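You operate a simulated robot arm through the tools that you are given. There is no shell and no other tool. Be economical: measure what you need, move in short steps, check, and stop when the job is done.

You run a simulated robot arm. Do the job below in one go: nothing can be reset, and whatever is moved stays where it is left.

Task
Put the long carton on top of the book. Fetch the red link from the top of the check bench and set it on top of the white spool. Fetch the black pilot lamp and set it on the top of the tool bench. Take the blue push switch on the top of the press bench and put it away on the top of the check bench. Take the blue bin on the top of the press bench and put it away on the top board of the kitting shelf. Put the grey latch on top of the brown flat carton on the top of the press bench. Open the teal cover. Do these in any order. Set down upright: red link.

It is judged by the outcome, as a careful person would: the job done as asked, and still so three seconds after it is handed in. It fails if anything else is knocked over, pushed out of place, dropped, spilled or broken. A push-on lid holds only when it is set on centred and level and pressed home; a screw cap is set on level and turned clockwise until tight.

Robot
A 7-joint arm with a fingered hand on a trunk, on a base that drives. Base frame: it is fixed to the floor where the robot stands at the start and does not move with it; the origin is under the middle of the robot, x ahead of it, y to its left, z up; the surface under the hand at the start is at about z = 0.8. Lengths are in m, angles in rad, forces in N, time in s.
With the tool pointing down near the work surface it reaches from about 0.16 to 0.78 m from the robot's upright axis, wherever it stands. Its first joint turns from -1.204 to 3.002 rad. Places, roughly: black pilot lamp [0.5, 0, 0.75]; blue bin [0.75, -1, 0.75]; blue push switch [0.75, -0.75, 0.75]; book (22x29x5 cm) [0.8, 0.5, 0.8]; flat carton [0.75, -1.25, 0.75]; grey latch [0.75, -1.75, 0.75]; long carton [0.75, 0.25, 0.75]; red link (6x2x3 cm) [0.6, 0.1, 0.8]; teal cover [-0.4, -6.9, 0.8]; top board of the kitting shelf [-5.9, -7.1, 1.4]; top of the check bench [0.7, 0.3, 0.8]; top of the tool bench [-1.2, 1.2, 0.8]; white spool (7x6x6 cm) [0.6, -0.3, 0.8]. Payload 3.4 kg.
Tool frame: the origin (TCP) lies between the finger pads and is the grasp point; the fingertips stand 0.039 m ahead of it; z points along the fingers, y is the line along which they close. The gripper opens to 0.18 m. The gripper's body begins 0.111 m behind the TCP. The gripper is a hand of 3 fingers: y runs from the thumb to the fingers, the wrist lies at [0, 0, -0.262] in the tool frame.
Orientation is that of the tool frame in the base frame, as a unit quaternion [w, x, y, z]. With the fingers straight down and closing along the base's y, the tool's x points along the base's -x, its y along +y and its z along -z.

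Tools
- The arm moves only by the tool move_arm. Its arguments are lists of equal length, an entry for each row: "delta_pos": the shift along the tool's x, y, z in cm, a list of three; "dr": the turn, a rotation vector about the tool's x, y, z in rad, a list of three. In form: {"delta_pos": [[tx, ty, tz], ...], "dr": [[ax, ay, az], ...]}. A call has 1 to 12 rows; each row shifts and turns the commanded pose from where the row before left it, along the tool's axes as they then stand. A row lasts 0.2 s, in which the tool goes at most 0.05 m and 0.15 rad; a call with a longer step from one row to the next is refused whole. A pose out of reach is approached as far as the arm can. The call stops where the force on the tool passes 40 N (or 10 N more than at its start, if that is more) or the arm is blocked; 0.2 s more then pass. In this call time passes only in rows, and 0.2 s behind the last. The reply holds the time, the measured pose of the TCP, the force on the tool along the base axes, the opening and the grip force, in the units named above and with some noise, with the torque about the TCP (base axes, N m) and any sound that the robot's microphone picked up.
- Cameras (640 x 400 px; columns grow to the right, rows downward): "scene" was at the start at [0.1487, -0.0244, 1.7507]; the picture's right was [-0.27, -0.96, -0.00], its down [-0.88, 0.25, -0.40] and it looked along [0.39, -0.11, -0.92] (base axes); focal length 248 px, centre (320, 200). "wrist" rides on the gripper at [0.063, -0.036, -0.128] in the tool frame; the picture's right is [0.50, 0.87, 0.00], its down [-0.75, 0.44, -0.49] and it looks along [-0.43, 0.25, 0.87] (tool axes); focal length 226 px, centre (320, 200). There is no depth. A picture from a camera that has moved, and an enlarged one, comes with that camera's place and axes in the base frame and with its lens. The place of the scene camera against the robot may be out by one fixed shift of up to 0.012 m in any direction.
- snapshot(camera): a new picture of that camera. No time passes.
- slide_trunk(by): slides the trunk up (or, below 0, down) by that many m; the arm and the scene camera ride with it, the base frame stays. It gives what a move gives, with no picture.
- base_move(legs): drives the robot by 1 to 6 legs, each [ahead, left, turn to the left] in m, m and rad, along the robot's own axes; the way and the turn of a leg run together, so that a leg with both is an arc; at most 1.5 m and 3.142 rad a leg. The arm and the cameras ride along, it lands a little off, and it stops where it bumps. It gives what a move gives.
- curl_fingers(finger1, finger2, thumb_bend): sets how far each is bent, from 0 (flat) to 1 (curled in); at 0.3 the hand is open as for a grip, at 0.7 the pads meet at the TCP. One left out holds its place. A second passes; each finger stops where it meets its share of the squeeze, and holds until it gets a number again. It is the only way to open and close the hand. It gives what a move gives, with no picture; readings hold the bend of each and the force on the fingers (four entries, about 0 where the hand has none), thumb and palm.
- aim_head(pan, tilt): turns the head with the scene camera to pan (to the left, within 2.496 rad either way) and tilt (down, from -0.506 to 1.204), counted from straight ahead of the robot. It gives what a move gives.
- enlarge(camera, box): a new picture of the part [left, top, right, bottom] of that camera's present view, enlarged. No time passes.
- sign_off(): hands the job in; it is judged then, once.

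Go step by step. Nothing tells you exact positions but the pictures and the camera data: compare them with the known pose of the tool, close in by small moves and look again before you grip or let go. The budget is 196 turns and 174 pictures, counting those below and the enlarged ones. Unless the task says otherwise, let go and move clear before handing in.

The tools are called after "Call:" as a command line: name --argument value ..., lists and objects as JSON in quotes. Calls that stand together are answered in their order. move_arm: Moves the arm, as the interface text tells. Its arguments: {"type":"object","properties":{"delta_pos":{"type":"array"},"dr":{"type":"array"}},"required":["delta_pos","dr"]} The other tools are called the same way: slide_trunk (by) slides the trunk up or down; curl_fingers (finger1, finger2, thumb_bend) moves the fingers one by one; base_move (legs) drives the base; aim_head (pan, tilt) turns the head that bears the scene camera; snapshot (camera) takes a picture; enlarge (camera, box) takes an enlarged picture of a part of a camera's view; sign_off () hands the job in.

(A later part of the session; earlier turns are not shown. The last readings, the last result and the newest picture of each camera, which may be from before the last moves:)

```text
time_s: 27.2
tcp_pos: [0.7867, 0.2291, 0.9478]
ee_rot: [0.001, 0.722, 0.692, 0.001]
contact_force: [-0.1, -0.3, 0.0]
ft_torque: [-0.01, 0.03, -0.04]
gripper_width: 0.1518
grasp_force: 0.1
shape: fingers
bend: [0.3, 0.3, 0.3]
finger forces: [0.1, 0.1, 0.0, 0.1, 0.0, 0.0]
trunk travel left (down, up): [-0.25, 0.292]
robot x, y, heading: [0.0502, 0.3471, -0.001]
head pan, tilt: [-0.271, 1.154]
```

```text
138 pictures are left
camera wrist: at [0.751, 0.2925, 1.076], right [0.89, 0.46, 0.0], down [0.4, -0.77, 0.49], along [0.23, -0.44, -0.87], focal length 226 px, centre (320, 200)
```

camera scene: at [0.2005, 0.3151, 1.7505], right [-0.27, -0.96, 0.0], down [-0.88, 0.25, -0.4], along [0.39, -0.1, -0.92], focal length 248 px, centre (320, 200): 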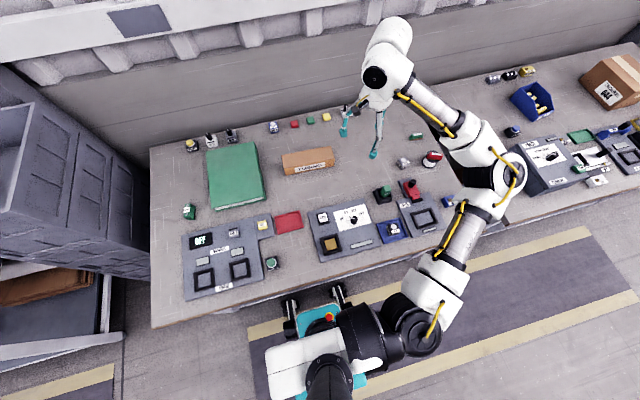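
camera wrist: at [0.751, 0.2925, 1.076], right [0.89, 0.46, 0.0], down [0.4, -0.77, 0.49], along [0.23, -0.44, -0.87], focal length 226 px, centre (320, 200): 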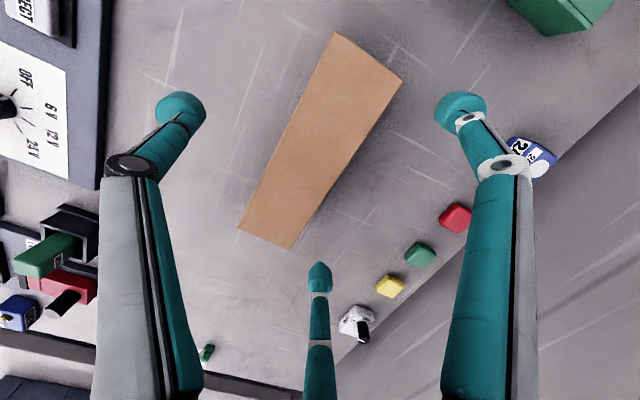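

The carton is aligned with the hand. Lowering to grasp depth.

Call:
move_arm --delta_pos '[[0.5, 0.2, 3], [0, 0, 3], [0, 0, 2], [0, 0, 1.2]]' --dr '[[0, 0, 0], [0, 0, 0], [0, 0, 0], [0, 0, 0]]'

Call:
curl_fingers --finger1 0.42 --finger2 0.42 --thumb_bend 0.42

Call:
snapshot --camera "wrist"

```text
time_s: 28.2
tcp_pos: [0.7867, 0.2358, 0.8566]
ee_rot: [0.001, 0.722, 0.692, 0.0]
contact_force: [-0.5, 1.0, -0.3]
ft_torque: [-0.02, -0.03, 0.03]
gripper_width: 0.1515
grasp_force: 0.0
shape: fingers
bend: [0.3, 0.3, 0.3]
finger forces: [0.0, 0.0, 0.0, 0.0, 0.1, 0.0]
trunk travel left (down, up): [-0.25, 0.292]
robot x, y, heading: [0.0498, 0.3485, -0.002]
head pan, tilt: [-0.271, 1.154]
```

```text
time_s: 29.2
tcp_pos: [0.7875, 0.2367, 0.8573]
ee_rot: [0.001, 0.722, 0.692, 0.002]
contact_force: [-0.1, 0.4, -0.1]
ft_torque: [0.03, 0.01, -0.01]
gripper_width: 0.1053
grasp_force: 0.1
shape: fingers
bend: [0.42, 0.42, 0.42]
finger forces: [0.1, 0.1, 0.0, 0.1, 0.0, 0.0]
trunk travel left (down, up): [-0.25, 0.292]
robot x, y, heading: [0.0516, 0.3462, -0.004]
head pan, tilt: [-0.271, 1.154]
```

```text
137 pictures are left
camera wrist: at [0.753, 0.2987, 0.9849], right [0.89, 0.46, 0.0], down [0.4, -0.77, 0.49], along [0.23, -0.44, -0.87], focal length 226 px, centre (320, 200)
```

wrist: 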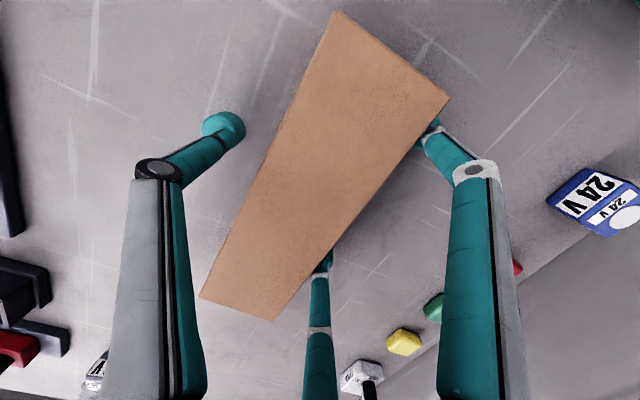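

Call:
curl_fingers --finger1 0.6 --finger2 0.6 --thumb_bend 0.6

Call:
snapshot --camera "wrist"

```text
time_s: 30.2
tcp_pos: [0.7883, 0.2363, 0.8559]
ee_rot: [0.001, 0.722, 0.692, 0.001]
contact_force: [0.3, 0.4, -0.3]
ft_torque: [0.03, -0.02, 0.02]
gripper_width: 0.0703
grasp_force: 13.1
shape: fingers
bend: [0.52, 0.52, 0.51]
finger forces: [6.2, 6.4, 0.0, 0.0, 12.9, 0.0]
trunk travel left (down, up): [-0.25, 0.292]
robot x, y, heading: [0.0512, 0.3464, 0.001]
head pan, tilt: [-0.271, 1.154]
```

```text
136 pictures are left
camera wrist: at [0.7531, 0.2987, 0.9847], right [0.89, 0.46, 0.0], down [0.4, -0.77, 0.49], along [0.23, -0.44, -0.87], focal length 226 px, centre (320, 200)
```

wrist: 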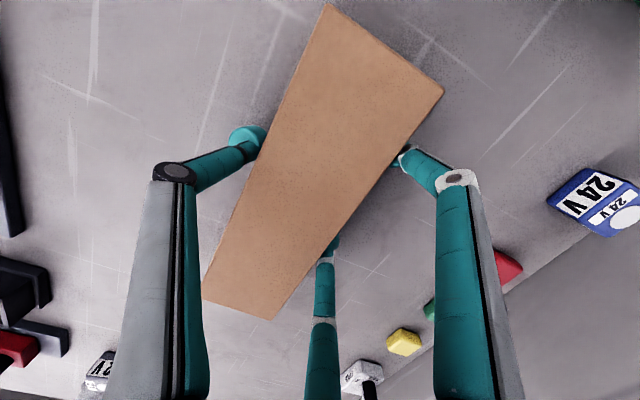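

Good grip, about 13 N. I'll lift it and move toward the book.

Call:
move_arm --delta_pos '[[0, 0, -1], [0, 0, -3], [0, 0, -4], [0, 0, -4]]' --dr '[[0, 0, 0], [0, 0, 0], [0, 0, 0], [0, 0, 0]]'

Call:
snapshot --camera "scene"

Call:
snapshot --camera "wrist"

```text
time_s: 31.2
tcp_pos: [0.7864, 0.2368, 0.9755]
ee_rot: [0.002, 0.722, 0.692, 0.001]
contact_force: [-0.1, -0.3, -3.1]
ft_torque: [0.06, -0.03, -0.02]
gripper_width: 0.0705
grasp_force: 12.8
shape: fingers
bend: [0.53, 0.52, 0.51]
finger forces: [6.3, 6.5, 0.0, 0.0, 12.9, 0.0]
trunk travel left (down, up): [-0.25, 0.292]
robot x, y, heading: [0.0498, 0.3472, -0.005]
head pan, tilt: [-0.271, 1.154]
```

```text
135 pictures are left
camera scene: at [0.1994, 0.321, 1.7507], right [-0.27, -0.96, 0.0], down [-0.88, 0.25, -0.4], along [0.39, -0.11, -0.92], focal length 248 px, centre (320, 200)
```

scene: 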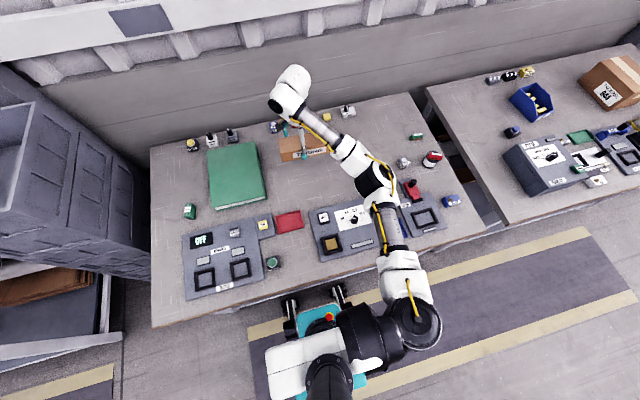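

```text
134 pictures are left
camera wrist: at [0.751, 0.2996, 1.103], right [0.89, 0.46, 0.0], down [0.4, -0.77, 0.49], along [0.23, -0.44, -0.87], focal length 226 px, centre (320, 200)
```

wrist: 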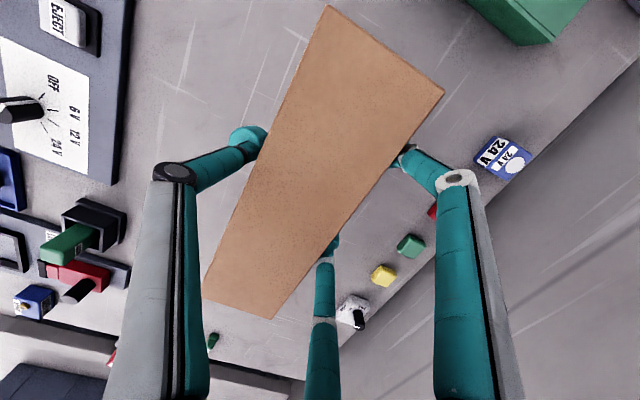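

Carrying the carton (about 3 N) across to the book at roughly (0.78, 0.53).

Call:
move_arm --delta_pos '[[4, -0.4, -1], [4, -0.4, 0], [4, -0.4, 0], [4, -0.4, 0], [4, -0.4, 0], [4, -0.4, 0], [3.5, -0.3, 0]]' --dr '[[0, 0, 0], [0, 0, 0], [0, 0, 0], [0, 0, 0], [0, 0, 0], [0, 0, 0], [0, 0, 0]]'

Call:
snapshot --camera "scene"

Call:
snapshot --camera "wrist"

Call:
enlarge --camera "scene" --box '[190, 100, 310, 220]'

```text
time_s: 32.8
tcp_pos: [0.775, 0.4935, 0.9853]
ee_rot: [0.001, 0.721, 0.693, 0.0]
contact_force: [0.2, 0.1, -3.3]
ft_torque: [0.02, -0.05, 0.03]
gripper_width: 0.07
grasp_force: 13.1
shape: fingers
bend: [0.53, 0.52, 0.51]
finger forces: [6.3, 6.6, 0.0, 0.0, 12.9, 0.0]
out of reach, approached as far as the arm can: row 7
trunk travel left (down, up): [-0.25, 0.292]
robot x, y, heading: [0.0511, 0.347, -0.001]
head pan, tilt: [-0.271, 1.154]
```

```text
133 pictures are left
camera scene: at [0.2011, 0.3301, 1.7505], right [-0.27, -0.96, 0.0], down [-0.88, 0.25, -0.4], along [0.38, -0.11, -0.92], focal length 248 px, centre (320, 200)
```

scene: 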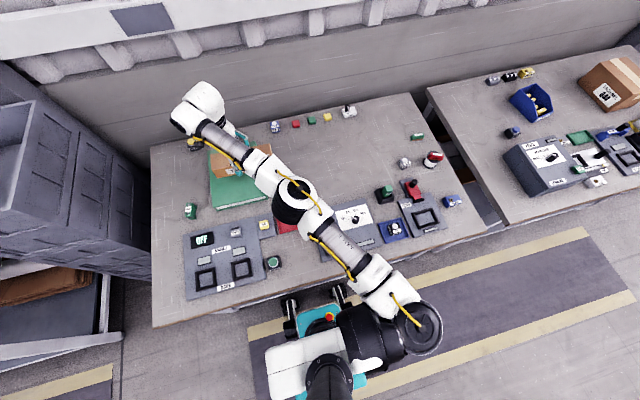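

```text
132 pictures are left
camera wrist: at [0.7402, 0.5567, 1.1129], right [0.89, 0.46, 0.0], down [0.4, -0.77, 0.5], along [0.23, -0.44, -0.87], focal length 226 px, centre (320, 200)
```

wrist: 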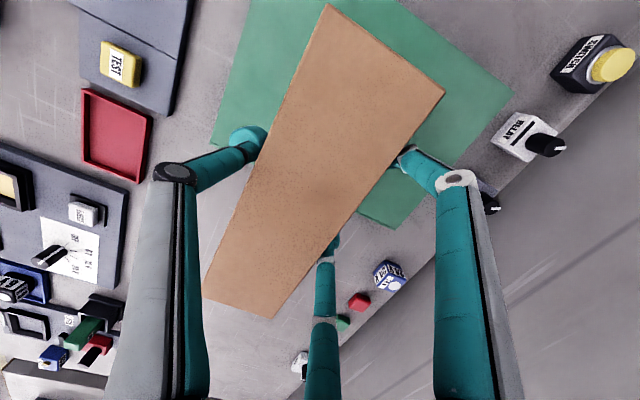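

```text
3.33 times, centred on (250, 160) of scene
camera zoom: at [0.2011, 0.3301, 1.7505], right [-0.27, -0.96, 0.0], down [-0.88, 0.25, -0.4], along [0.38, -0.11, -0.92], focal length 825 px, centre (553, 333)
```

zoom: 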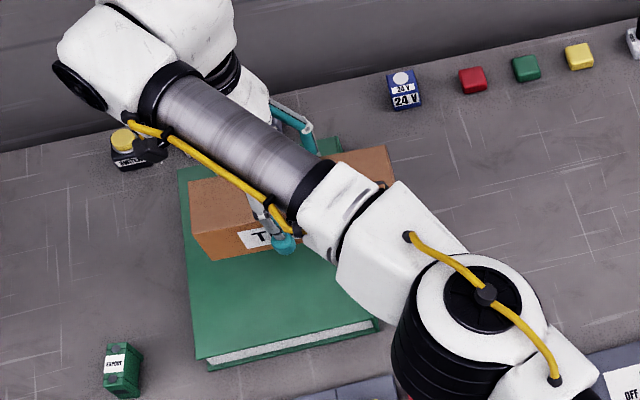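

I'm at the reach limit. The book spans about y 0.43–0.64, so I'll drive the base left 4.5 cm, which carries the carton along.

Call:
base_move --legs '[[0, 0.05, 0]]'

Call:
snapshot --camera "wrist"

Call:
enlarge --camera "scene" --box '[200, 100, 320, 220]'

```text
time_s: 33.7
tcp_pos: [0.7808, 0.5126, 0.9901]
ee_rot: [-0.006, 0.724, 0.69, 0.007]
contact_force: [0.2, -1.8, -2.2]
ft_torque: [0.19, -0.01, -0.01]
gripper_width: 0.0699
grasp_force: 12.8
shape: fingers
bend: [0.53, 0.52, 0.51]
finger forces: [6.3, 6.6, 0.0, 0.0, 12.8, 0.0]
trunk travel left (down, up): [-0.25, 0.292]
robot x, y, heading: [0.05, 0.3887, -0.005]
head pan, tilt: [-0.271, 1.154]
```

```text
130 pictures are left
camera wrist: at [0.7472, 0.571, 1.1198], right [0.89, 0.46, 0.01], down [0.4, -0.78, 0.48], along [0.23, -0.42, -0.88], focal length 226 px, centre (320, 200)
```

wrist: 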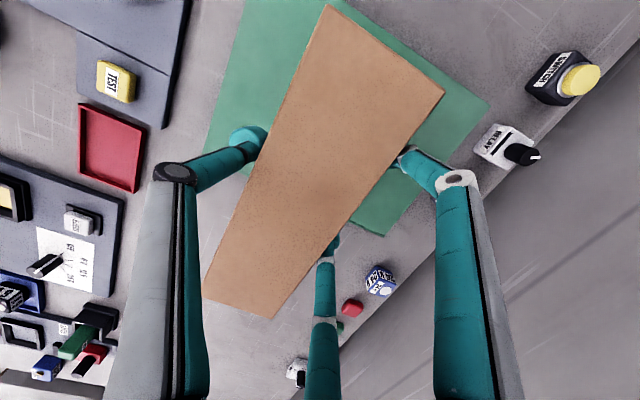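

```text
3.33 times, centred on (260, 160) of scene
camera zoom: at [0.2008, 0.3487, 1.7503], right [-0.27, -0.96, -0.01], down [-0.88, 0.25, -0.4], along [0.39, -0.1, -0.92], focal length 825 px, centre (520, 333)
```

zoom: 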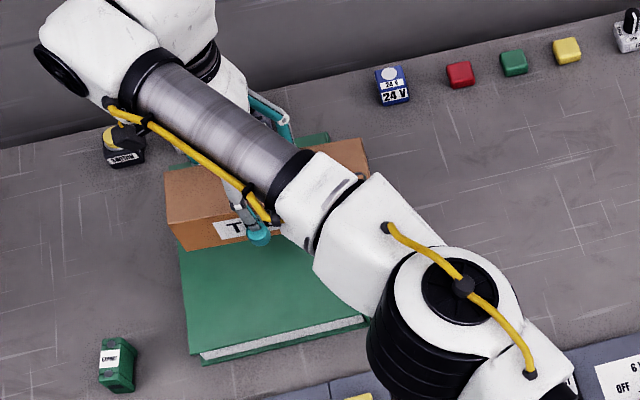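

Call:
move_arm --delta_pos '[[0, -0.5, 0], [0, -0.5, 0]]' --dr '[[0, 0, 0], [0, 0, 0]]'

```text
time_s: 34.3
tcp_pos: [0.769, 0.5415, 0.9902]
ee_rot: [0.004, 0.723, 0.691, 0.0]
contact_force: [-0.5, 1.9, -2.2]
ft_torque: [-0.05, -0.1, 0.04]
gripper_width: 0.07
grasp_force: 12.6
shape: fingers
bend: [0.53, 0.52, 0.51]
finger forces: [6.1, 6.7, 0.0, 0.0, 12.9, 0.1]
trunk travel left (down, up): [-0.25, 0.292]
robot x, y, heading: [0.0505, 0.3939, -0.003]
head pan, tilt: [-0.271, 1.154]
```

Now the carton should be centred over the book; checking before lowering.

Call:
snapshot --camera "wrist"

Call:
enlarge --camera "scene" --box '[200, 100, 320, 220]'

```text
128 pictures are left
camera wrist: at [0.735, 0.6043, 1.1176], right [0.89, 0.46, 0.0], down [0.4, -0.77, 0.5], along [0.23, -0.44, -0.87], focal length 226 px, centre (320, 200)
```

wrist: 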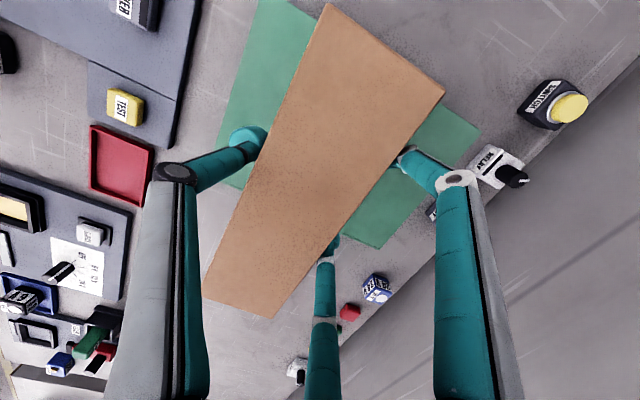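

```text
3.33 times, centred on (260, 160) of scene
camera zoom: at [0.2013, 0.4046, 1.7505], right [-0.27, -0.96, 0.02], down [-0.88, 0.24, -0.4], along [0.39, -0.13, -0.91], focal length 825 px, centre (520, 333)
```

zoom: 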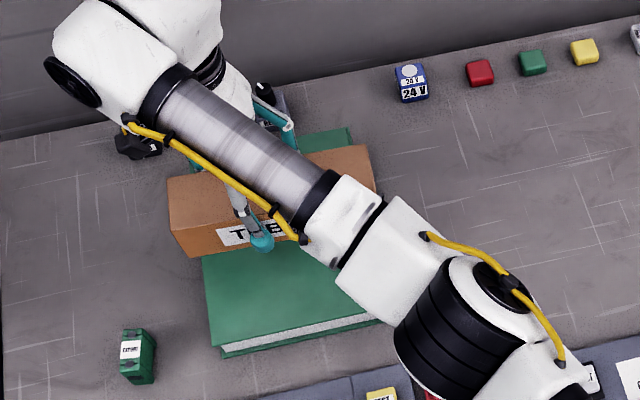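

Carton and book are lined up (book spans y 0.437–0.64). Lowering.

Call:
move_arm --delta_pos '[[0, 0, 2], [0, 0, 2.5], [0, 0, 2], [0, 0, 0.7]]' --dr '[[0, 0, 0], [0, 0, 0], [0, 0, 0], [0, 0, 0]]'

Call:
enlarge --camera "scene" --box '[200, 100, 320, 220]'

```text
time_s: 35.3
tcp_pos: [0.7709, 0.5066, 0.9201]
ee_rot: [-0.006, 0.724, 0.689, 0.009]
contact_force: [0.3, 0.0, -1.7]
ft_torque: [0.15, 0.03, 0.01]
gripper_width: 0.07
grasp_force: 12.7
shape: fingers
bend: [0.53, 0.52, 0.51]
finger forces: [6.4, 6.6, 0.1, 0.0, 12.8, 0.0]
trunk travel left (down, up): [-0.25, 0.292]
robot x, y, heading: [0.0495, 0.3793, -0.002]
head pan, tilt: [-0.271, 1.154]
```

```text
3.33 times, centred on (260, 160) of scene
camera zoom: at [0.2013, 0.3527, 1.7504], right [-0.27, -0.96, 0.0], down [-0.88, 0.25, -0.4], along [0.38, -0.1, -0.92], focal length 825 px, centre (520, 333)
```

zoom: 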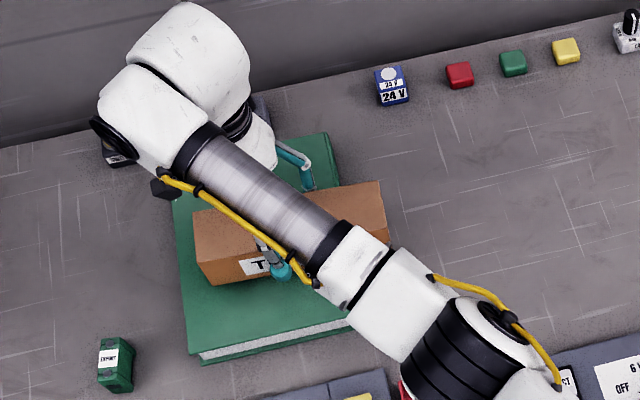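

The base seems to be swaying; I'll let it settle before going on.

Call:
move_arm --delta_pos '[[0, 0, 0], [0, 0, 0], [0, 0, 0], [0, 0, 0], [0, 0, 0], [0, 0, 0], [0, 0, 0], [0, 0, 0]]' --dr '[[0, 0, 0], [0, 0, 0], [0, 0, 0], [0, 0, 0], [0, 0, 0], [0, 0, 0], [0, 0, 0], [0, 0, 0]]'

Call:
move_arm --delta_pos '[[0, 0, 0]]' --dr '[[0, 0, 0]]'

Call:
enlarge --camera "scene" --box '[200, 100, 320, 220]'

Call:
snapshot --camera "scene"

```text
time_s: 37.1
tcp_pos: [0.7681, 0.5144, 0.92]
ee_rot: [-0.005, 0.724, 0.69, 0.008]
contact_force: [0.3, -0.8, -3.5]
ft_torque: [0.1, 0.01, 0.01]
gripper_width: 0.0698
grasp_force: 12.8
shape: fingers
bend: [0.53, 0.52, 0.51]
finger forces: [6.4, 6.5, 0.0, 0.0, 12.9, 0.0]
trunk travel left (down, up): [-0.25, 0.292]
robot x, y, heading: [0.0513, 0.386, 0.0]
head pan, tilt: [-0.271, 1.154]
```

```text
time_s: 37.5
tcp_pos: [0.7687, 0.5325, 0.9176]
ee_rot: [0.001, 0.724, 0.69, 0.003]
contact_force: [0.3, 0.2, -2.0]
ft_torque: [0.0, -0.07, 0.03]
gripper_width: 0.07
grasp_force: 13.6
shape: fingers
bend: [0.53, 0.52, 0.51]
finger forces: [6.4, 6.5, 0.1, 0.1, 13.0, 0.0]
trunk travel left (down, up): [-0.25, 0.292]
robot x, y, heading: [0.0524, 0.3894, 0.0]
head pan, tilt: [-0.271, 1.154]
```

```text
3.33 times, centred on (260, 160) of scene
camera zoom: at [0.2011, 0.384, 1.7506], right [-0.27, -0.96, 0.01], down [-0.88, 0.24, -0.4], along [0.39, -0.12, -0.92], focal length 825 px, centre (520, 333)
```

zoom: 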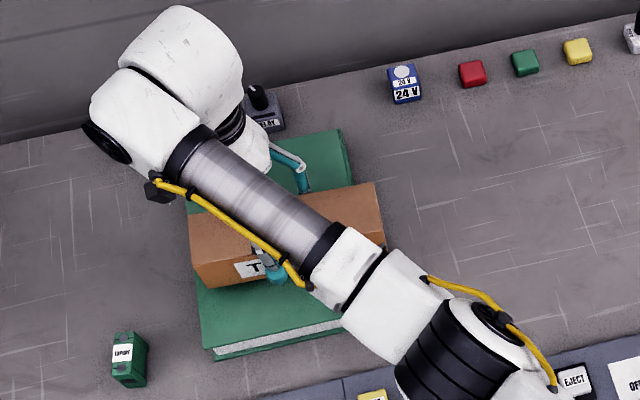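

```text
124 pictures are left
camera scene: at [0.2011, 0.384, 1.7506], right [-0.27, -0.96, 0.01], down [-0.88, 0.24, -0.4], along [0.39, -0.12, -0.92], focal length 248 px, centre (320, 200)
```

scene: 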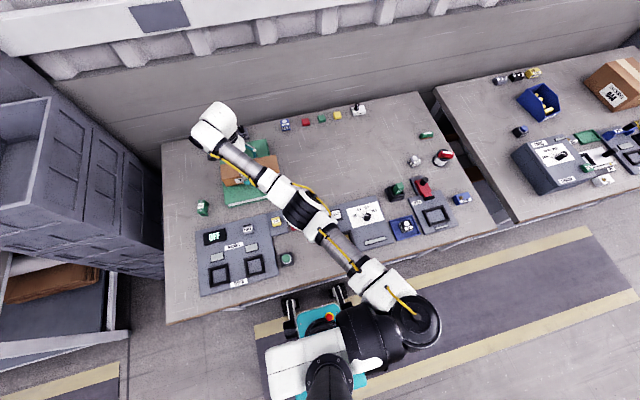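

Call:
move_arm --delta_pos '[[0, 0, 0], [0, 0, 0], [0, 0, 0], [0, 0, 0], [0, 0, 0], [0, 0, 0], [0, 0, 0], [0, 0, 0], [0, 0, 0], [0, 0, 0], [0, 0, 0], [0, 0, 0]]' --dr '[[0, 0, 0], [0, 0, 0], [0, 0, 0], [0, 0, 0], [0, 0, 0], [0, 0, 0], [0, 0, 0], [0, 0, 0], [0, 0, 0], [0, 0, 0], [0, 0, 0], [0, 0, 0]]'

Call:
move_arm --delta_pos '[[0, 0, 0]]' --dr '[[0, 0, 0]]'

Call:
move_arm --delta_pos '[[0, 0, 0]]' --dr '[[0, 0, 0]]'

```text
time_s: 40.1
tcp_pos: [0.7683, 0.5226, 0.9191]
ee_rot: [-0.002, 0.724, 0.69, 0.006]
contact_force: [-0.5, -0.4, -1.8]
ft_torque: [0.02, -0.06, -0.04]
gripper_width: 0.0702
grasp_force: 13.0
shape: fingers
bend: [0.53, 0.52, 0.51]
finger forces: [6.3, 6.5, 0.0, 0.1, 12.9, 0.0]
trunk travel left (down, up): [-0.25, 0.292]
robot x, y, heading: [0.0505, 0.3832, -0.001]
head pan, tilt: [-0.271, 1.154]
```

```text
time_s: 40.5
tcp_pos: [0.7692, 0.5233, 0.9193]
ee_rot: [-0.002, 0.724, 0.69, 0.005]
contact_force: [-0.5, 0.3, -2.1]
ft_torque: [0.03, -0.02, -0.02]
gripper_width: 0.07
grasp_force: 12.9
shape: fingers
bend: [0.53, 0.52, 0.51]
finger forces: [6.4, 6.5, 0.0, 0.1, 12.9, 0.0]
trunk travel left (down, up): [-0.25, 0.292]
robot x, y, heading: [0.0507, 0.3891, -0.001]
head pan, tilt: [-0.271, 1.154]
```

```text
time_s: 40.9
tcp_pos: [0.7683, 0.5235, 0.9193]
ee_rot: [-0.001, 0.724, 0.69, 0.005]
contact_force: [-0.1, 0.2, -3.1]
ft_torque: [0.06, -0.04, -0.01]
gripper_width: 0.07
grasp_force: 13.1
shape: fingers
bend: [0.53, 0.52, 0.51]
finger forces: [6.5, 6.5, 0.0, 0.0, 13.0, 0.0]
trunk travel left (down, up): [-0.25, 0.292]
robot x, y, heading: [0.0512, 0.3885, 0.0]
head pan, tilt: [-0.271, 1.154]
```

Settled. Taking a fresh look now that things are still.

Call:
snapshot --camera "wrist"

Call:
enlarge --camera "scene" --box '[200, 100, 320, 220]'

```text
123 pictures are left
camera wrist: at [0.7339, 0.5848, 1.0476], right [0.89, 0.46, 0.01], down [0.4, -0.78, 0.49], along [0.23, -0.43, -0.87], focal length 226 px, centre (320, 200)
```

wrist: 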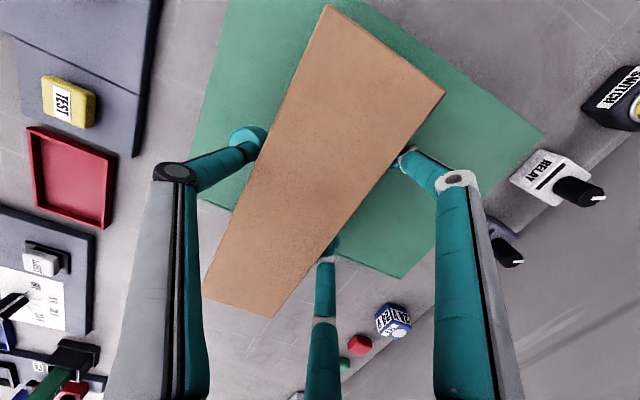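

```text
3.33 times, centred on (260, 160) of scene
camera zoom: at [0.2008, 0.3674, 1.7506], right [-0.27, -0.96, 0.0], down [-0.88, 0.25, -0.4], along [0.39, -0.11, -0.92], focal length 825 px, centre (520, 333)
```

zoom: 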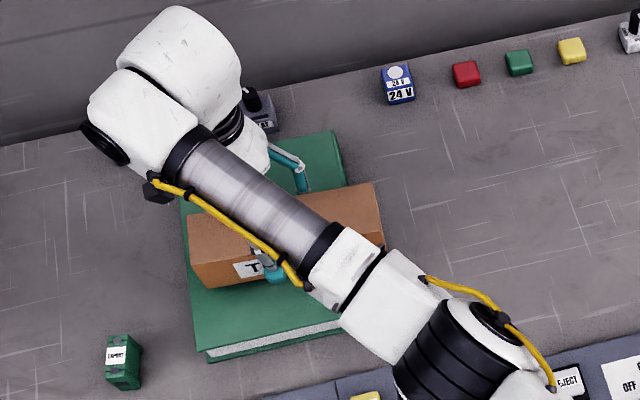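

The carton's right end would overhang slightly, so I'll shift +2 cm in y, pull in a little in x, then lower.

Call:
move_arm --delta_pos '[[0.6, -0.8, 0], [0.6, -0.8, 0], [0.6, -0.8, 0], [0.4, -0.6, 0], [0, 0, 0], [0, 0, 0]]' --dr '[[0, 0, 0], [0, 0, 0], [0, 0, 0], [0, 0, 0], [0, 0, 0], [0, 0, 0]]'

Call:
move_arm --delta_pos '[[0, 0, 0.4], [0, 0, 0.4], [0, 0, 0.2], [0, 0, 0]]' --dr '[[0, 0, 0], [0, 0, 0], [0, 0, 0], [0, 0, 0]]'

Call:
snapshot --camera "wrist"

Call:
enlarge --camera "scene" --box '[200, 100, 320, 220]'

```text
time_s: 42.3
tcp_pos: [0.7396, 0.5467, 0.919]
ee_rot: [-0.002, 0.724, 0.69, 0.005]
contact_force: [-0.1, 0.6, -2.0]
ft_torque: [0.03, -0.01, 0.03]
gripper_width: 0.0698
grasp_force: 13.0
shape: fingers
bend: [0.53, 0.52, 0.51]
finger forces: [6.3, 6.6, 0.0, 0.1, 13.0, 0.0]
trunk travel left (down, up): [-0.25, 0.292]
robot x, y, heading: [0.0536, 0.3898, -0.002]
head pan, tilt: [-0.271, 1.154]
```

```text
time_s: 43.3
tcp_pos: [0.7399, 0.5468, 0.9102]
ee_rot: [-0.002, 0.723, 0.69, 0.006]
contact_force: [-0.3, 0.8, -3.1]
ft_torque: [0.06, -0.06, 0.01]
gripper_width: 0.0701
grasp_force: 12.7
shape: fingers
bend: [0.53, 0.52, 0.51]
finger forces: [6.4, 6.6, 0.0, 0.1, 13.1, 0.1]
trunk travel left (down, up): [-0.25, 0.292]
robot x, y, heading: [0.0493, 0.3832, -0.003]
head pan, tilt: [-0.271, 1.154]
```

```text
121 pictures are left
camera wrist: at [0.7048, 0.6079, 1.0379], right [0.89, 0.46, 0.01], down [0.4, -0.78, 0.49], along [0.23, -0.43, -0.87], focal length 226 px, centre (320, 200)
```

wrist: 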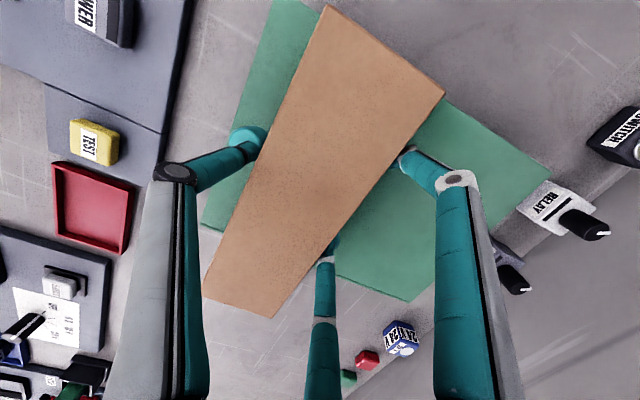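

```text
3.33 times, centred on (260, 160) of scene
camera zoom: at [0.2005, 0.3671, 1.7506], right [-0.27, -0.96, 0.0], down [-0.88, 0.25, -0.4], along [0.39, -0.11, -0.92], focal length 825 px, centre (520, 333)
```

zoom: 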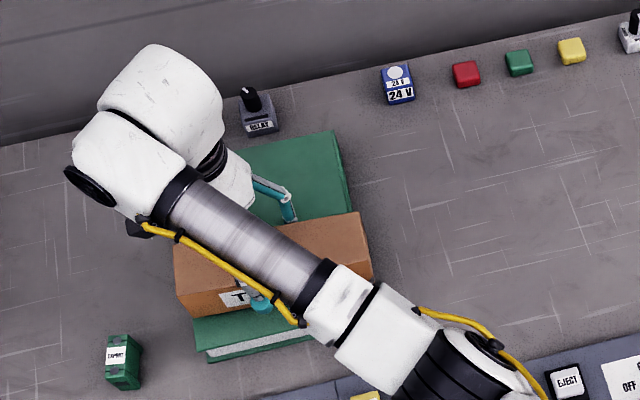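

Call:
move_arm --delta_pos '[[0, 0, 0.2], [0, 0, 0.2], [0, 0, 0]]' --dr '[[0, 0, 0], [0, 0, 0], [0, 0, 0]]'

Call:
move_arm --delta_pos '[[0, 0, 0.2], [0, 0, 0]]' --dr '[[0, 0, 0], [0, 0, 0]]'

```text
time_s: 44.1
tcp_pos: [0.7397, 0.5477, 0.9047]
ee_rot: [-0.001, 0.724, 0.69, 0.005]
contact_force: [0.7, -0.4, -2.6]
ft_torque: [0.05, -0.03, 0.0]
gripper_width: 0.0698
grasp_force: 13.0
shape: fingers
bend: [0.53, 0.52, 0.51]
finger forces: [6.4, 6.6, 0.0, 0.0, 13.0, 0.0]
trunk travel left (down, up): [-0.25, 0.292]
robot x, y, heading: [0.0518, 0.3882, -0.002]
head pan, tilt: [-0.271, 1.154]
```

```text
time_s: 44.7
tcp_pos: [0.7402, 0.5476, 0.9047]
ee_rot: [-0.002, 0.723, 0.691, 0.006]
contact_force: [0.3, -0.3, -2.3]
ft_torque: [0.01, -0.05, 0.01]
gripper_width: 0.0699
grasp_force: 13.2
shape: fingers
bend: [0.53, 0.52, 0.51]
finger forces: [6.4, 6.6, 0.0, 0.0, 13.0, 0.0]
trunk travel left (down, up): [-0.25, 0.292]
robot x, y, heading: [0.048, 0.3908, 0.002]
head pan, tilt: [-0.271, 1.154]
```

Call:
move_arm --delta_pos '[[0, 0, 0.2], [0, 0, 0]]' --dr '[[0, 0, 0], [0, 0, 0]]'

Call:
move_arm --delta_pos '[[0, 0, 0.2], [0, 0, 0]]' --dr '[[0, 0, 0], [0, 0, 0]]'

```text
time_s: 45.3
tcp_pos: [0.7396, 0.5461, 0.9028]
ee_rot: [-0.002, 0.724, 0.69, 0.005]
contact_force: [0.1, 0.2, -2.2]
ft_torque: [0.05, -0.02, 0.02]
gripper_width: 0.0699
grasp_force: 13.1
shape: fingers
bend: [0.53, 0.52, 0.51]
finger forces: [6.4, 6.6, 0.1, 0.1, 13.0, 0.0]
trunk travel left (down, up): [-0.25, 0.292]
robot x, y, heading: [0.0505, 0.3878, -0.001]
head pan, tilt: [-0.271, 1.154]
```

```text
time_s: 45.9
tcp_pos: [0.74, 0.5466, 0.8999]
ee_rot: [-0.002, 0.723, 0.691, 0.005]
contact_force: [0.2, 0.3, -1.5]
ft_torque: [-0.08, 0.04, -0.01]
gripper_width: 0.0699
grasp_force: 13.1
shape: fingers
bend: [0.53, 0.52, 0.51]
finger forces: [6.3, 6.7, 0.0, 0.0, 13.1, 0.0]
trunk travel left (down, up): [-0.25, 0.292]
robot x, y, heading: [0.052, 0.3892, -0.001]
head pan, tilt: [-0.271, 1.154]
```

Call:
move_arm --delta_pos '[[0, 0, 0.2], [0, 0, 0]]' --dr '[[0, 0, 0], [0, 0, 0]]'

```text
time_s: 46.5
tcp_pos: [0.7405, 0.546, 0.8975]
ee_rot: [-0.001, 0.723, 0.691, 0.006]
contact_force: [0.1, 1.0, 3.5]
ft_torque: [-0.07, 0.06, -0.01]
gripper_width: 0.0699
grasp_force: 12.8
shape: fingers
bend: [0.53, 0.53, 0.52]
finger forces: [6.5, 6.9, 0.0, 0.1, 13.1, 0.0]
trunk travel left (down, up): [-0.25, 0.292]
robot x, y, heading: [0.0488, 0.388, 0.0]
head pan, tilt: [-0.271, 1.154]
```

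The carton rests on the book. I'll open and rise.

Call:
curl_fingers --finger1 0.45 --finger2 0.45 --thumb_bend 0.45

Call:
curl_fingers --finger1 0.3 --finger2 0.3 --thumb_bend 0.3

Call:
move_arm --delta_pos '[[0, 0, -1], [0, 0, -3], [0, 0, -4], [0, 0, -4], [0, 0, -4]]' --dr '[[0, 0, 0], [0, 0, 0], [0, 0, 0], [0, 0, 0], [0, 0, 0]]'

Call:
snapshot --camera "wrist"

Call:
snapshot --camera "scene"

```text
time_s: 47.5
tcp_pos: [0.7398, 0.5466, 0.8972]
ee_rot: [-0.002, 0.724, 0.69, 0.005]
contact_force: [0.3, 0.0, 0.2]
ft_torque: [0.02, 0.01, -0.04]
gripper_width: 0.0921
grasp_force: 0.1
shape: fingers
bend: [0.45, 0.45, 0.45]
finger forces: [0.0, 0.0, 0.0, 0.0, 0.0, 0.1]
trunk travel left (down, up): [-0.25, 0.292]
robot x, y, heading: [0.0536, 0.3888, 0.0]
head pan, tilt: [-0.271, 1.154]
```

```text
time_s: 48.5
tcp_pos: [0.7402, 0.5471, 0.8972]
ee_rot: [-0.002, 0.724, 0.69, 0.006]
contact_force: [0.8, -0.2, -0.4]
ft_torque: [-0.01, 0.0, 0.0]
gripper_width: 0.1514
grasp_force: 0.1
shape: fingers
bend: [0.3, 0.3, 0.3]
finger forces: [0.0, 0.1, 0.1, 0.1, 0.0, 0.0]
trunk travel left (down, up): [-0.25, 0.292]
robot x, y, heading: [0.051, 0.3921, -0.003]
head pan, tilt: [-0.271, 1.154]
```

```text
time_s: 49.7
tcp_pos: [0.7366, 0.5467, 1.0608]
ee_rot: [-0.002, 0.723, 0.69, 0.007]
contact_force: [1.1, -0.1, 0.4]
ft_torque: [0.02, 0.0, -0.01]
gripper_width: 0.1514
grasp_force: 0.0
shape: fingers
bend: [0.3, 0.3, 0.3]
finger forces: [0.0, 0.0, 0.0, 0.0, 0.0, 0.0]
trunk travel left (down, up): [-0.25, 0.292]
robot x, y, heading: [0.049, 0.3877, 0.001]
head pan, tilt: [-0.271, 1.154]
```

```text
119 pictures are left
camera wrist: at [0.7017, 0.6075, 1.1895], right [0.89, 0.46, 0.01], down [0.4, -0.78, 0.49], along [0.23, -0.43, -0.87], focal length 226 px, centre (320, 200)
```

wrist: 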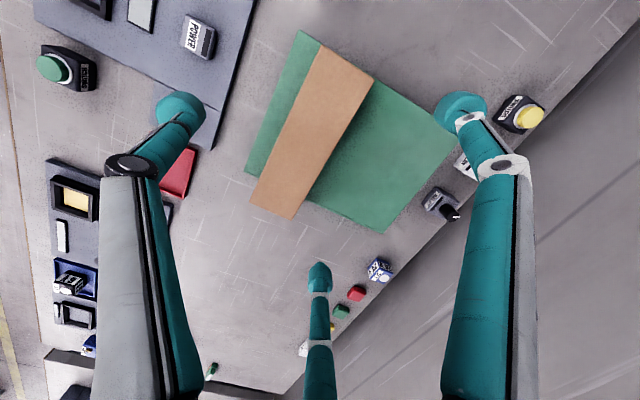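

```text
118 pictures are left
camera scene: at [0.1978, 0.3671, 1.751], right [-0.27, -0.96, 0.0], down [-0.88, 0.25, -0.4], along [0.39, -0.11, -0.92], focal length 248 px, centre (320, 200)
```

scene: 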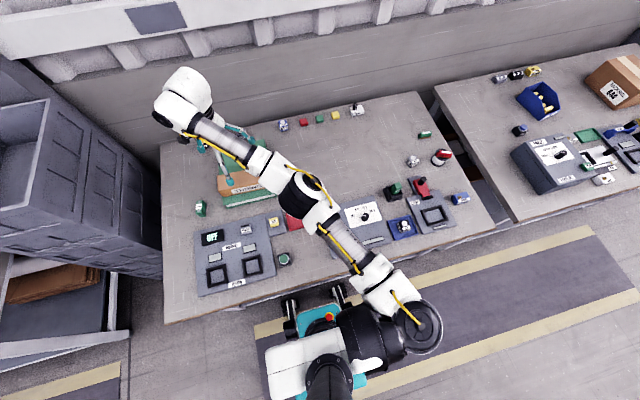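

The carton is on the book. Now the black pilot lamp at about (0.40, −0.03); I'll swing the arm over there at a safe height.

Call:
move_arm --delta_pos '[[-4.2, -2.1, -1], [-4.2, -2.1, -1], [-4.2, -2.1, -1], [-4.2, -2.1, 0], [-4.2, -2.1, 0], [-4.2, -2.1, 0], [-4.2, -2.1, 0], [-4.2, -2.1, 0], [-4.2, -2.1, 0], [-4.2, -2.1, 0], [-4.2, -2.1, 0], [-4.2, -2.1, 0]]' --dr '[[0, 0, 0], [0, 0, 0], [0, 0, 0], [0, 0, 0], [0, 0, 0], [0, 0, 0], [0, 0, 0], [0, 0, 0], [0, 0, 0], [0, 0, 0], [0, 0, 0], [0, 0, 0]]'

Call:
move_arm --delta_pos '[[-4, -2, 0], [-4, -2, 0], [0, 0, 4], [0, 0, 2]]' --dr '[[0, 0, 0], [0, 0, 0], [0, 0, 0], [0, 0, 0]]'

Call:
snapshot --camera "wrist"

Call:
snapshot --camera "scene"

```text
time_s: 52.3
tcp_pos: [0.4581, 0.0522, 1.0821]
ee_rot: [-0.002, 0.723, 0.691, 0.007]
contact_force: [-0.1, -0.2, 0.0]
ft_torque: [0.03, 0.02, 0.0]
gripper_width: 0.1515
grasp_force: 0.1
shape: fingers
bend: [0.3, 0.3, 0.3]
finger forces: [0.0, 0.0, 0.0, 0.0, 0.0, 0.0]
trunk travel left (down, up): [-0.25, 0.292]
robot x, y, heading: [0.0525, 0.389, 0.001]
head pan, tilt: [-0.271, 1.154]
```

```text
time_s: 53.3
tcp_pos: [0.4215, -0.0167, 1.0188]
ee_rot: [-0.002, 0.723, 0.691, 0.006]
contact_force: [-0.1, 0.6, 0.4]
ft_torque: [0.01, 0.02, 0.02]
gripper_width: 0.1519
grasp_force: 0.2
shape: fingers
bend: [0.3, 0.3, 0.3]
finger forces: [0.1, 0.0, 0.0, 0.0, 0.1, 0.1]
out of reach, approached as far as the arm can: row 2
trunk travel left (down, up): [-0.25, 0.292]
robot x, y, heading: [0.0496, 0.3889, -0.001]
head pan, tilt: [-0.271, 1.154]
```

```text
117 pictures are left
camera wrist: at [0.3868, 0.0432, 1.1477], right [0.89, 0.46, 0.01], down [0.4, -0.78, 0.49], along [0.23, -0.43, -0.87], focal length 226 px, centre (320, 200)
```

wrist: 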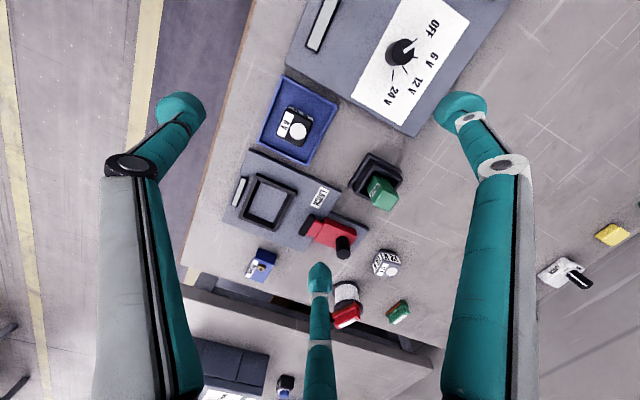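

```text
116 pictures are left
camera scene: at [0.1968, 0.3596, 1.7508], right [-0.27, -0.96, 0.0], down [-0.88, 0.25, -0.4], along [0.39, -0.1, -0.92], focal length 248 px, centre (320, 200)
```

scene: 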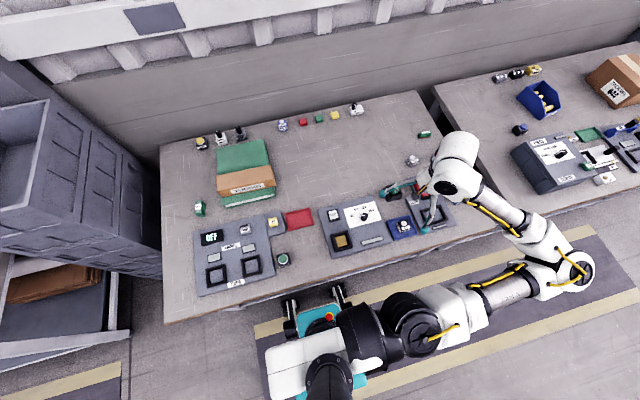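

The arm is at a joint limit here, so I'll drive back right 0.3 m and re-centre over the lamp at (0.393, −0.023).

Call:
base_move --legs '[[0, -0.3, 0]]'

Call:
move_arm --delta_pos '[[0, 0, 0], [0, 0, 0], [0, 0, 0], [0, 0, 0], [0, 0, 0], [0, 0, 0]]' --dr '[[0, 0, 0], [0, 0, 0], [0, 0, 0], [0, 0, 0], [0, 0, 0], [0, 0, 0]]'

```text
time_s: 55.4
tcp_pos: [0.4191, -0.3071, 1.0239]
ee_rot: [0.002, 0.723, 0.691, 0.003]
contact_force: [0.8, -0.1, -0.3]
ft_torque: [0.0, 0.0, 0.02]
gripper_width: 0.1516
grasp_force: 0.0
shape: fingers
bend: [0.3, 0.3, 0.3]
finger forces: [0.0, 0.0, 0.0, 0.0, 0.0, 0.0]
trunk travel left (down, up): [-0.25, 0.292]
robot x, y, heading: [0.051, 0.09, -0.007]
head pan, tilt: [-0.271, 1.154]
```

```text
time_s: 56.8
tcp_pos: [0.4191, -0.3083, 1.0227]
ee_rot: [0.003, 0.721, 0.692, 0.004]
contact_force: [0.7, 0.2, 0.0]
ft_torque: [0.01, 0.0, 0.02]
gripper_width: 0.1515
grasp_force: 0.1
shape: fingers
bend: [0.3, 0.3, 0.3]
finger forces: [0.0, 0.0, 0.0, 0.0, 0.0, 0.0]
trunk travel left (down, up): [-0.25, 0.292]
robot x, y, heading: [0.0477, 0.0912, 0.0]
head pan, tilt: [-0.271, 1.154]
```

Call:
move_arm --delta_pos '[[4.6, -0.5, 0], [4.6, -0.5, 0], [4.6, -0.5, 0], [4.6, -0.5, 0], [4.6, -0.5, 0], [4.6, -0.5, 0], [0, 0, 3], [0, 0, 3]]' --dr '[[0, 0, 0], [0, 0, 0], [0, 0, 0], [0, 0, 0], [0, 0, 0], [0, 0, 0], [0, 0, 0], [0, 0, 0]]'

Call:
snapshot --camera "wrist"

```text
time_s: 58.6
tcp_pos: [0.4126, -0.2106, 1.0231]
ee_rot: [0.0, 0.722, 0.692, 0.005]
contact_force: [0.5, 0.0, 0.0]
ft_torque: [-0.02, 0.0, 0.0]
gripper_width: 0.1518
grasp_force: 0.0
shape: fingers
bend: [0.3, 0.3, 0.3]
finger forces: [0.1, 0.0, 0.0, 0.1, 0.0, 0.0]
out of reach, approached as far as the arm can: row 3, 4, 5, 6, 7, 8
trunk travel left (down, up): [-0.25, 0.292]
robot x, y, heading: [0.0501, 0.0895, 0.003]
head pan, tilt: [-0.271, 1.154]
```

```text
115 pictures are left
camera wrist: at [0.3784, -0.1504, 1.1523], right [0.89, 0.46, 0.01], down [0.4, -0.78, 0.49], along [0.23, -0.43, -0.87], focal length 226 px, centre (320, 200)
```

wrist: 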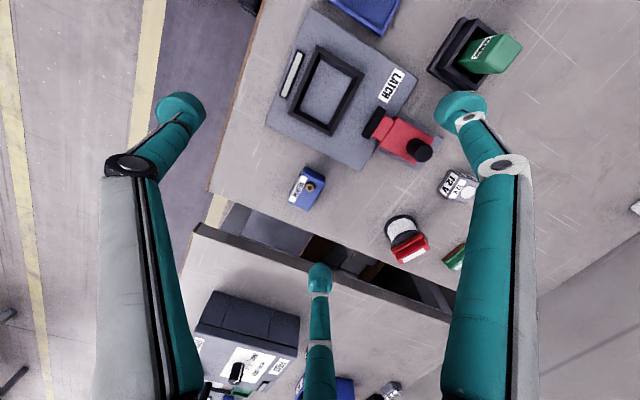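

The arm folds against its limit this close in. I'll place the base further back and right so the lamp lies ahead-left of the robot.

Call:
base_move --legs '[[-0.17, -0.1, 0], [0, -0.22, 0]]'

Call:
move_arm --delta_pos '[[4.5, 0, 0], [4.5, 0, 0], [0, 0, 0]]' --dr '[[0, 0, 0], [0, 0, 0], [0, 0, 0]]'

```text
time_s: 61.4
tcp_pos: [0.2415, -0.5263, 1.0252]
ee_rot: [0.001, 0.723, 0.691, 0.004]
contact_force: [0.4, 0.1, -0.4]
ft_torque: [-0.01, 0.01, -0.05]
gripper_width: 0.1518
grasp_force: 0.1
shape: fingers
bend: [0.3, 0.3, 0.3]
finger forces: [0.1, 0.1, 0.0, 0.1, 0.0, 0.1]
trunk travel left (down, up): [-0.25, 0.292]
robot x, y, heading: [-0.1206, -0.2255, -0.004]
head pan, tilt: [-0.271, 1.154]
```

```text
time_s: 62.2
tcp_pos: [0.2419, -0.5218, 1.0274]
ee_rot: [0.003, 0.722, 0.691, 0.003]
contact_force: [-0.3, 0.7, 0.0]
ft_torque: [-0.02, -0.06, -0.02]
gripper_width: 0.1516
grasp_force: 0.1
shape: fingers
bend: [0.3, 0.3, 0.3]
finger forces: [0.0, 0.0, 0.1, 0.0, 0.0, 0.1]
out of reach, approached as far as the arm can: row 1, 2
trunk travel left (down, up): [-0.25, 0.292]
robot x, y, heading: [-0.1239, -0.2269, -0.002]
head pan, tilt: [-0.271, 1.154]
```

Call:
move_arm --delta_pos '[[0, 4.5, 0], [0, 4.5, 0], [0, 4.5, 0], [0, 4.5, 0], [4, 2, 0], [4, 1, 0], [4.5, 0, 0], [4.5, 0, 0], [4.5, 0, 0], [4.5, 0, 0], [4.5, 0, 0]]' --dr '[[0, 0, 0], [0, 0, 0], [0, 0, 0], [0, 0, 0], [0, 0, 0], [0, 0, 0], [0, 0, 0], [0, 0, 0], [0, 0, 0], [0, 0, 0], [0, 0, 0]]'

```text
time_s: 64.6
tcp_pos: [0.466, -0.2251, 1.0318]
ee_rot: [0.003, 0.724, 0.69, 0.002]
contact_force: [0.2, 0.5, 0.2]
ft_torque: [0.0, 0.0, -0.05]
gripper_width: 0.1517
grasp_force: 0.0
shape: fingers
bend: [0.3, 0.3, 0.3]
finger forces: [0.0, 0.0, 0.0, 0.1, 0.1, 0.0]
trunk travel left (down, up): [-0.25, 0.292]
robot x, y, heading: [-0.1197, -0.2307, -0.004]
head pan, tilt: [-0.271, 1.154]
```

Call:
move_arm --delta_pos '[[4, -1.5, 0], [4, -1.5, 0], [4, -1.5, 0], [4, -1.5, 0], [3.7, -1.7, 2], [0, 0, 3], [0, 0, 2]]' --dr '[[0, 0, 0], [0, 0, 0], [0, 0, 0], [0, 0, 0], [0, 0, 0], [0, 0, 0], [0, 0, 0]]'

Call:
snapshot --camera "wrist"

```text
time_s: 66.2
tcp_pos: [0.3972, -0.0264, 0.9599]
ee_rot: [0.002, 0.724, 0.69, 0.004]
contact_force: [-0.3, 0.2, -1.1]
ft_torque: [-0.04, -0.01, -0.01]
gripper_width: 0.1519
grasp_force: 0.0
shape: fingers
bend: [0.3, 0.3, 0.3]
finger forces: [0.1, 0.1, 0.0, 0.0, 0.0, 0.0]
trunk travel left (down, up): [-0.25, 0.292]
robot x, y, heading: [-0.1218, -0.228, 0.001]
head pan, tilt: [-0.271, 1.154]
```

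```text
114 pictures are left
camera wrist: at [0.362, 0.0349, 1.0878], right [0.89, 0.46, 0.01], down [0.4, -0.77, 0.49], along [0.24, -0.44, -0.87], focal length 226 px, centre (320, 200)
```

wrist: 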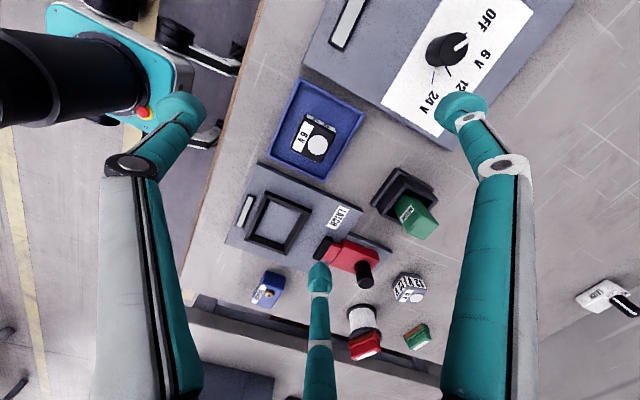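

The lamp sits at (0.390, −0.025), aligned with the hand. I'll pre-close the fingers and descend so the tips stay above the tray rim.

Call:
curl_fingers --finger1 0.48 --finger2 0.48 --thumb_bend 0.48

Call:
move_arm --delta_pos '[[0, -0.1, 3], [0, 0, 3], [0, 0, 2]]' --dr '[[0, 0, 0], [0, 0, 0], [0, 0, 0]]'

Call:
snapshot --camera "wrist"

```text
time_s: 67.2
tcp_pos: [0.3966, -0.0267, 0.9613]
ee_rot: [0.002, 0.722, 0.691, 0.004]
contact_force: [-0.8, 0.3, 0.2]
ft_torque: [-0.02, 0.0, 0.01]
gripper_width: 0.0817
grasp_force: 0.0
shape: fingers
bend: [0.48, 0.48, 0.48]
finger forces: [0.1, 0.0, 0.0, 0.0, 0.0, 0.1]
trunk travel left (down, up): [-0.25, 0.292]
robot x, y, heading: [-0.1227, -0.226, -0.007]
head pan, tilt: [-0.271, 1.154]
```

```text
time_s: 68.0
tcp_pos: [0.3971, -0.0279, 0.8812]
ee_rot: [0.003, 0.723, 0.691, 0.004]
contact_force: [0.5, -0.2, 0.8]
ft_torque: [0.02, 0.05, 0.0]
gripper_width: 0.0811
grasp_force: 0.0
shape: fingers
bend: [0.48, 0.48, 0.48]
finger forces: [0.0, 0.1, 0.1, 0.0, 0.1, 0.0]
trunk travel left (down, up): [-0.25, 0.292]
robot x, y, heading: [-0.1233, -0.2248, -0.006]
head pan, tilt: [-0.271, 1.154]
```

```text
113 pictures are left
camera wrist: at [0.3629, 0.0339, 1.0077], right [0.89, 0.46, 0.01], down [0.4, -0.77, 0.49], along [0.23, -0.44, -0.87], focal length 226 px, centre (320, 200)
```

wrist: 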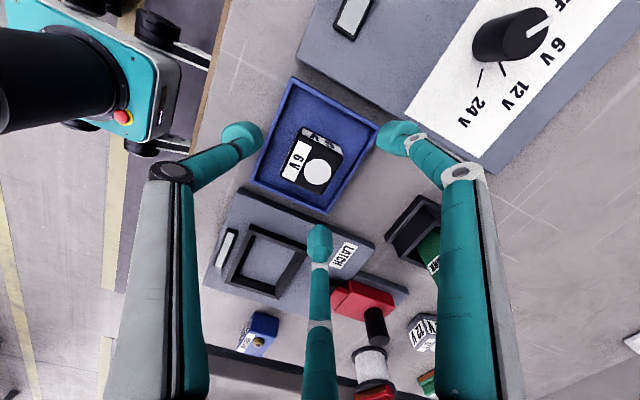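

Call:
curl_fingers --finger1 0.53 --finger2 0.53 --thumb_bend 0.53

Call:
move_arm --delta_pos '[[0.1, -0.5, 0], [0, 0, 1.2], [0, 0, 1]]' --dr '[[0, 0, 0], [0, 0, 0], [0, 0, 0]]'

Call:
snapshot --camera "wrist"

```text
time_s: 69.0
tcp_pos: [0.3986, -0.0288, 0.8788]
ee_rot: [0.002, 0.723, 0.691, 0.004]
contact_force: [0.0, 0.4, 0.2]
ft_torque: [-0.01, -0.04, -0.05]
gripper_width: 0.0616
grasp_force: 0.2
shape: fingers
bend: [0.53, 0.53, 0.53]
finger forces: [0.0, 0.0, 0.0, 0.1, 0.0, 0.1]
trunk travel left (down, up): [-0.25, 0.292]
robot x, y, heading: [-0.1221, -0.2322, -0.001]
head pan, tilt: [-0.271, 1.154]
```

```text
time_s: 69.8
tcp_pos: [0.3924, -0.0248, 0.8577]
ee_rot: [0.002, 0.723, 0.69, 0.004]
contact_force: [0.1, -0.2, 1.9]
ft_torque: [0.0, 0.03, 0.01]
gripper_width: 0.0611
grasp_force: 0.7
shape: fingers
bend: [0.53, 0.53, 0.53]
finger forces: [0.0, 0.0, 0.1, 0.0, 1.1, 0.1]
trunk travel left (down, up): [-0.25, 0.292]
robot x, y, heading: [-0.1191, -0.2274, -0.001]
head pan, tilt: [-0.271, 1.154]
```

```text
112 pictures are left
camera wrist: at [0.357, 0.0364, 0.9857], right [0.89, 0.46, 0.01], down [0.4, -0.77, 0.49], along [0.23, -0.44, -0.87], focal length 226 px, centre (320, 200)
```

wrist: 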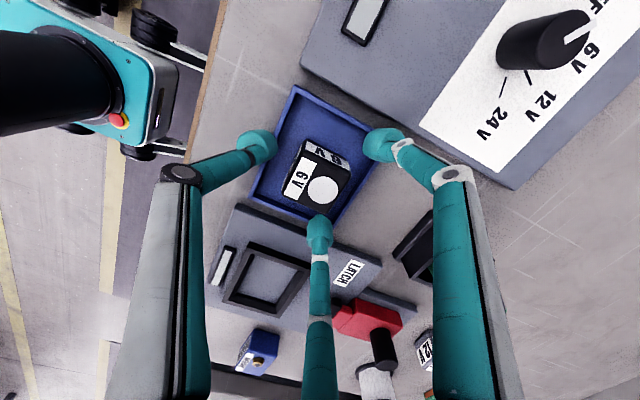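

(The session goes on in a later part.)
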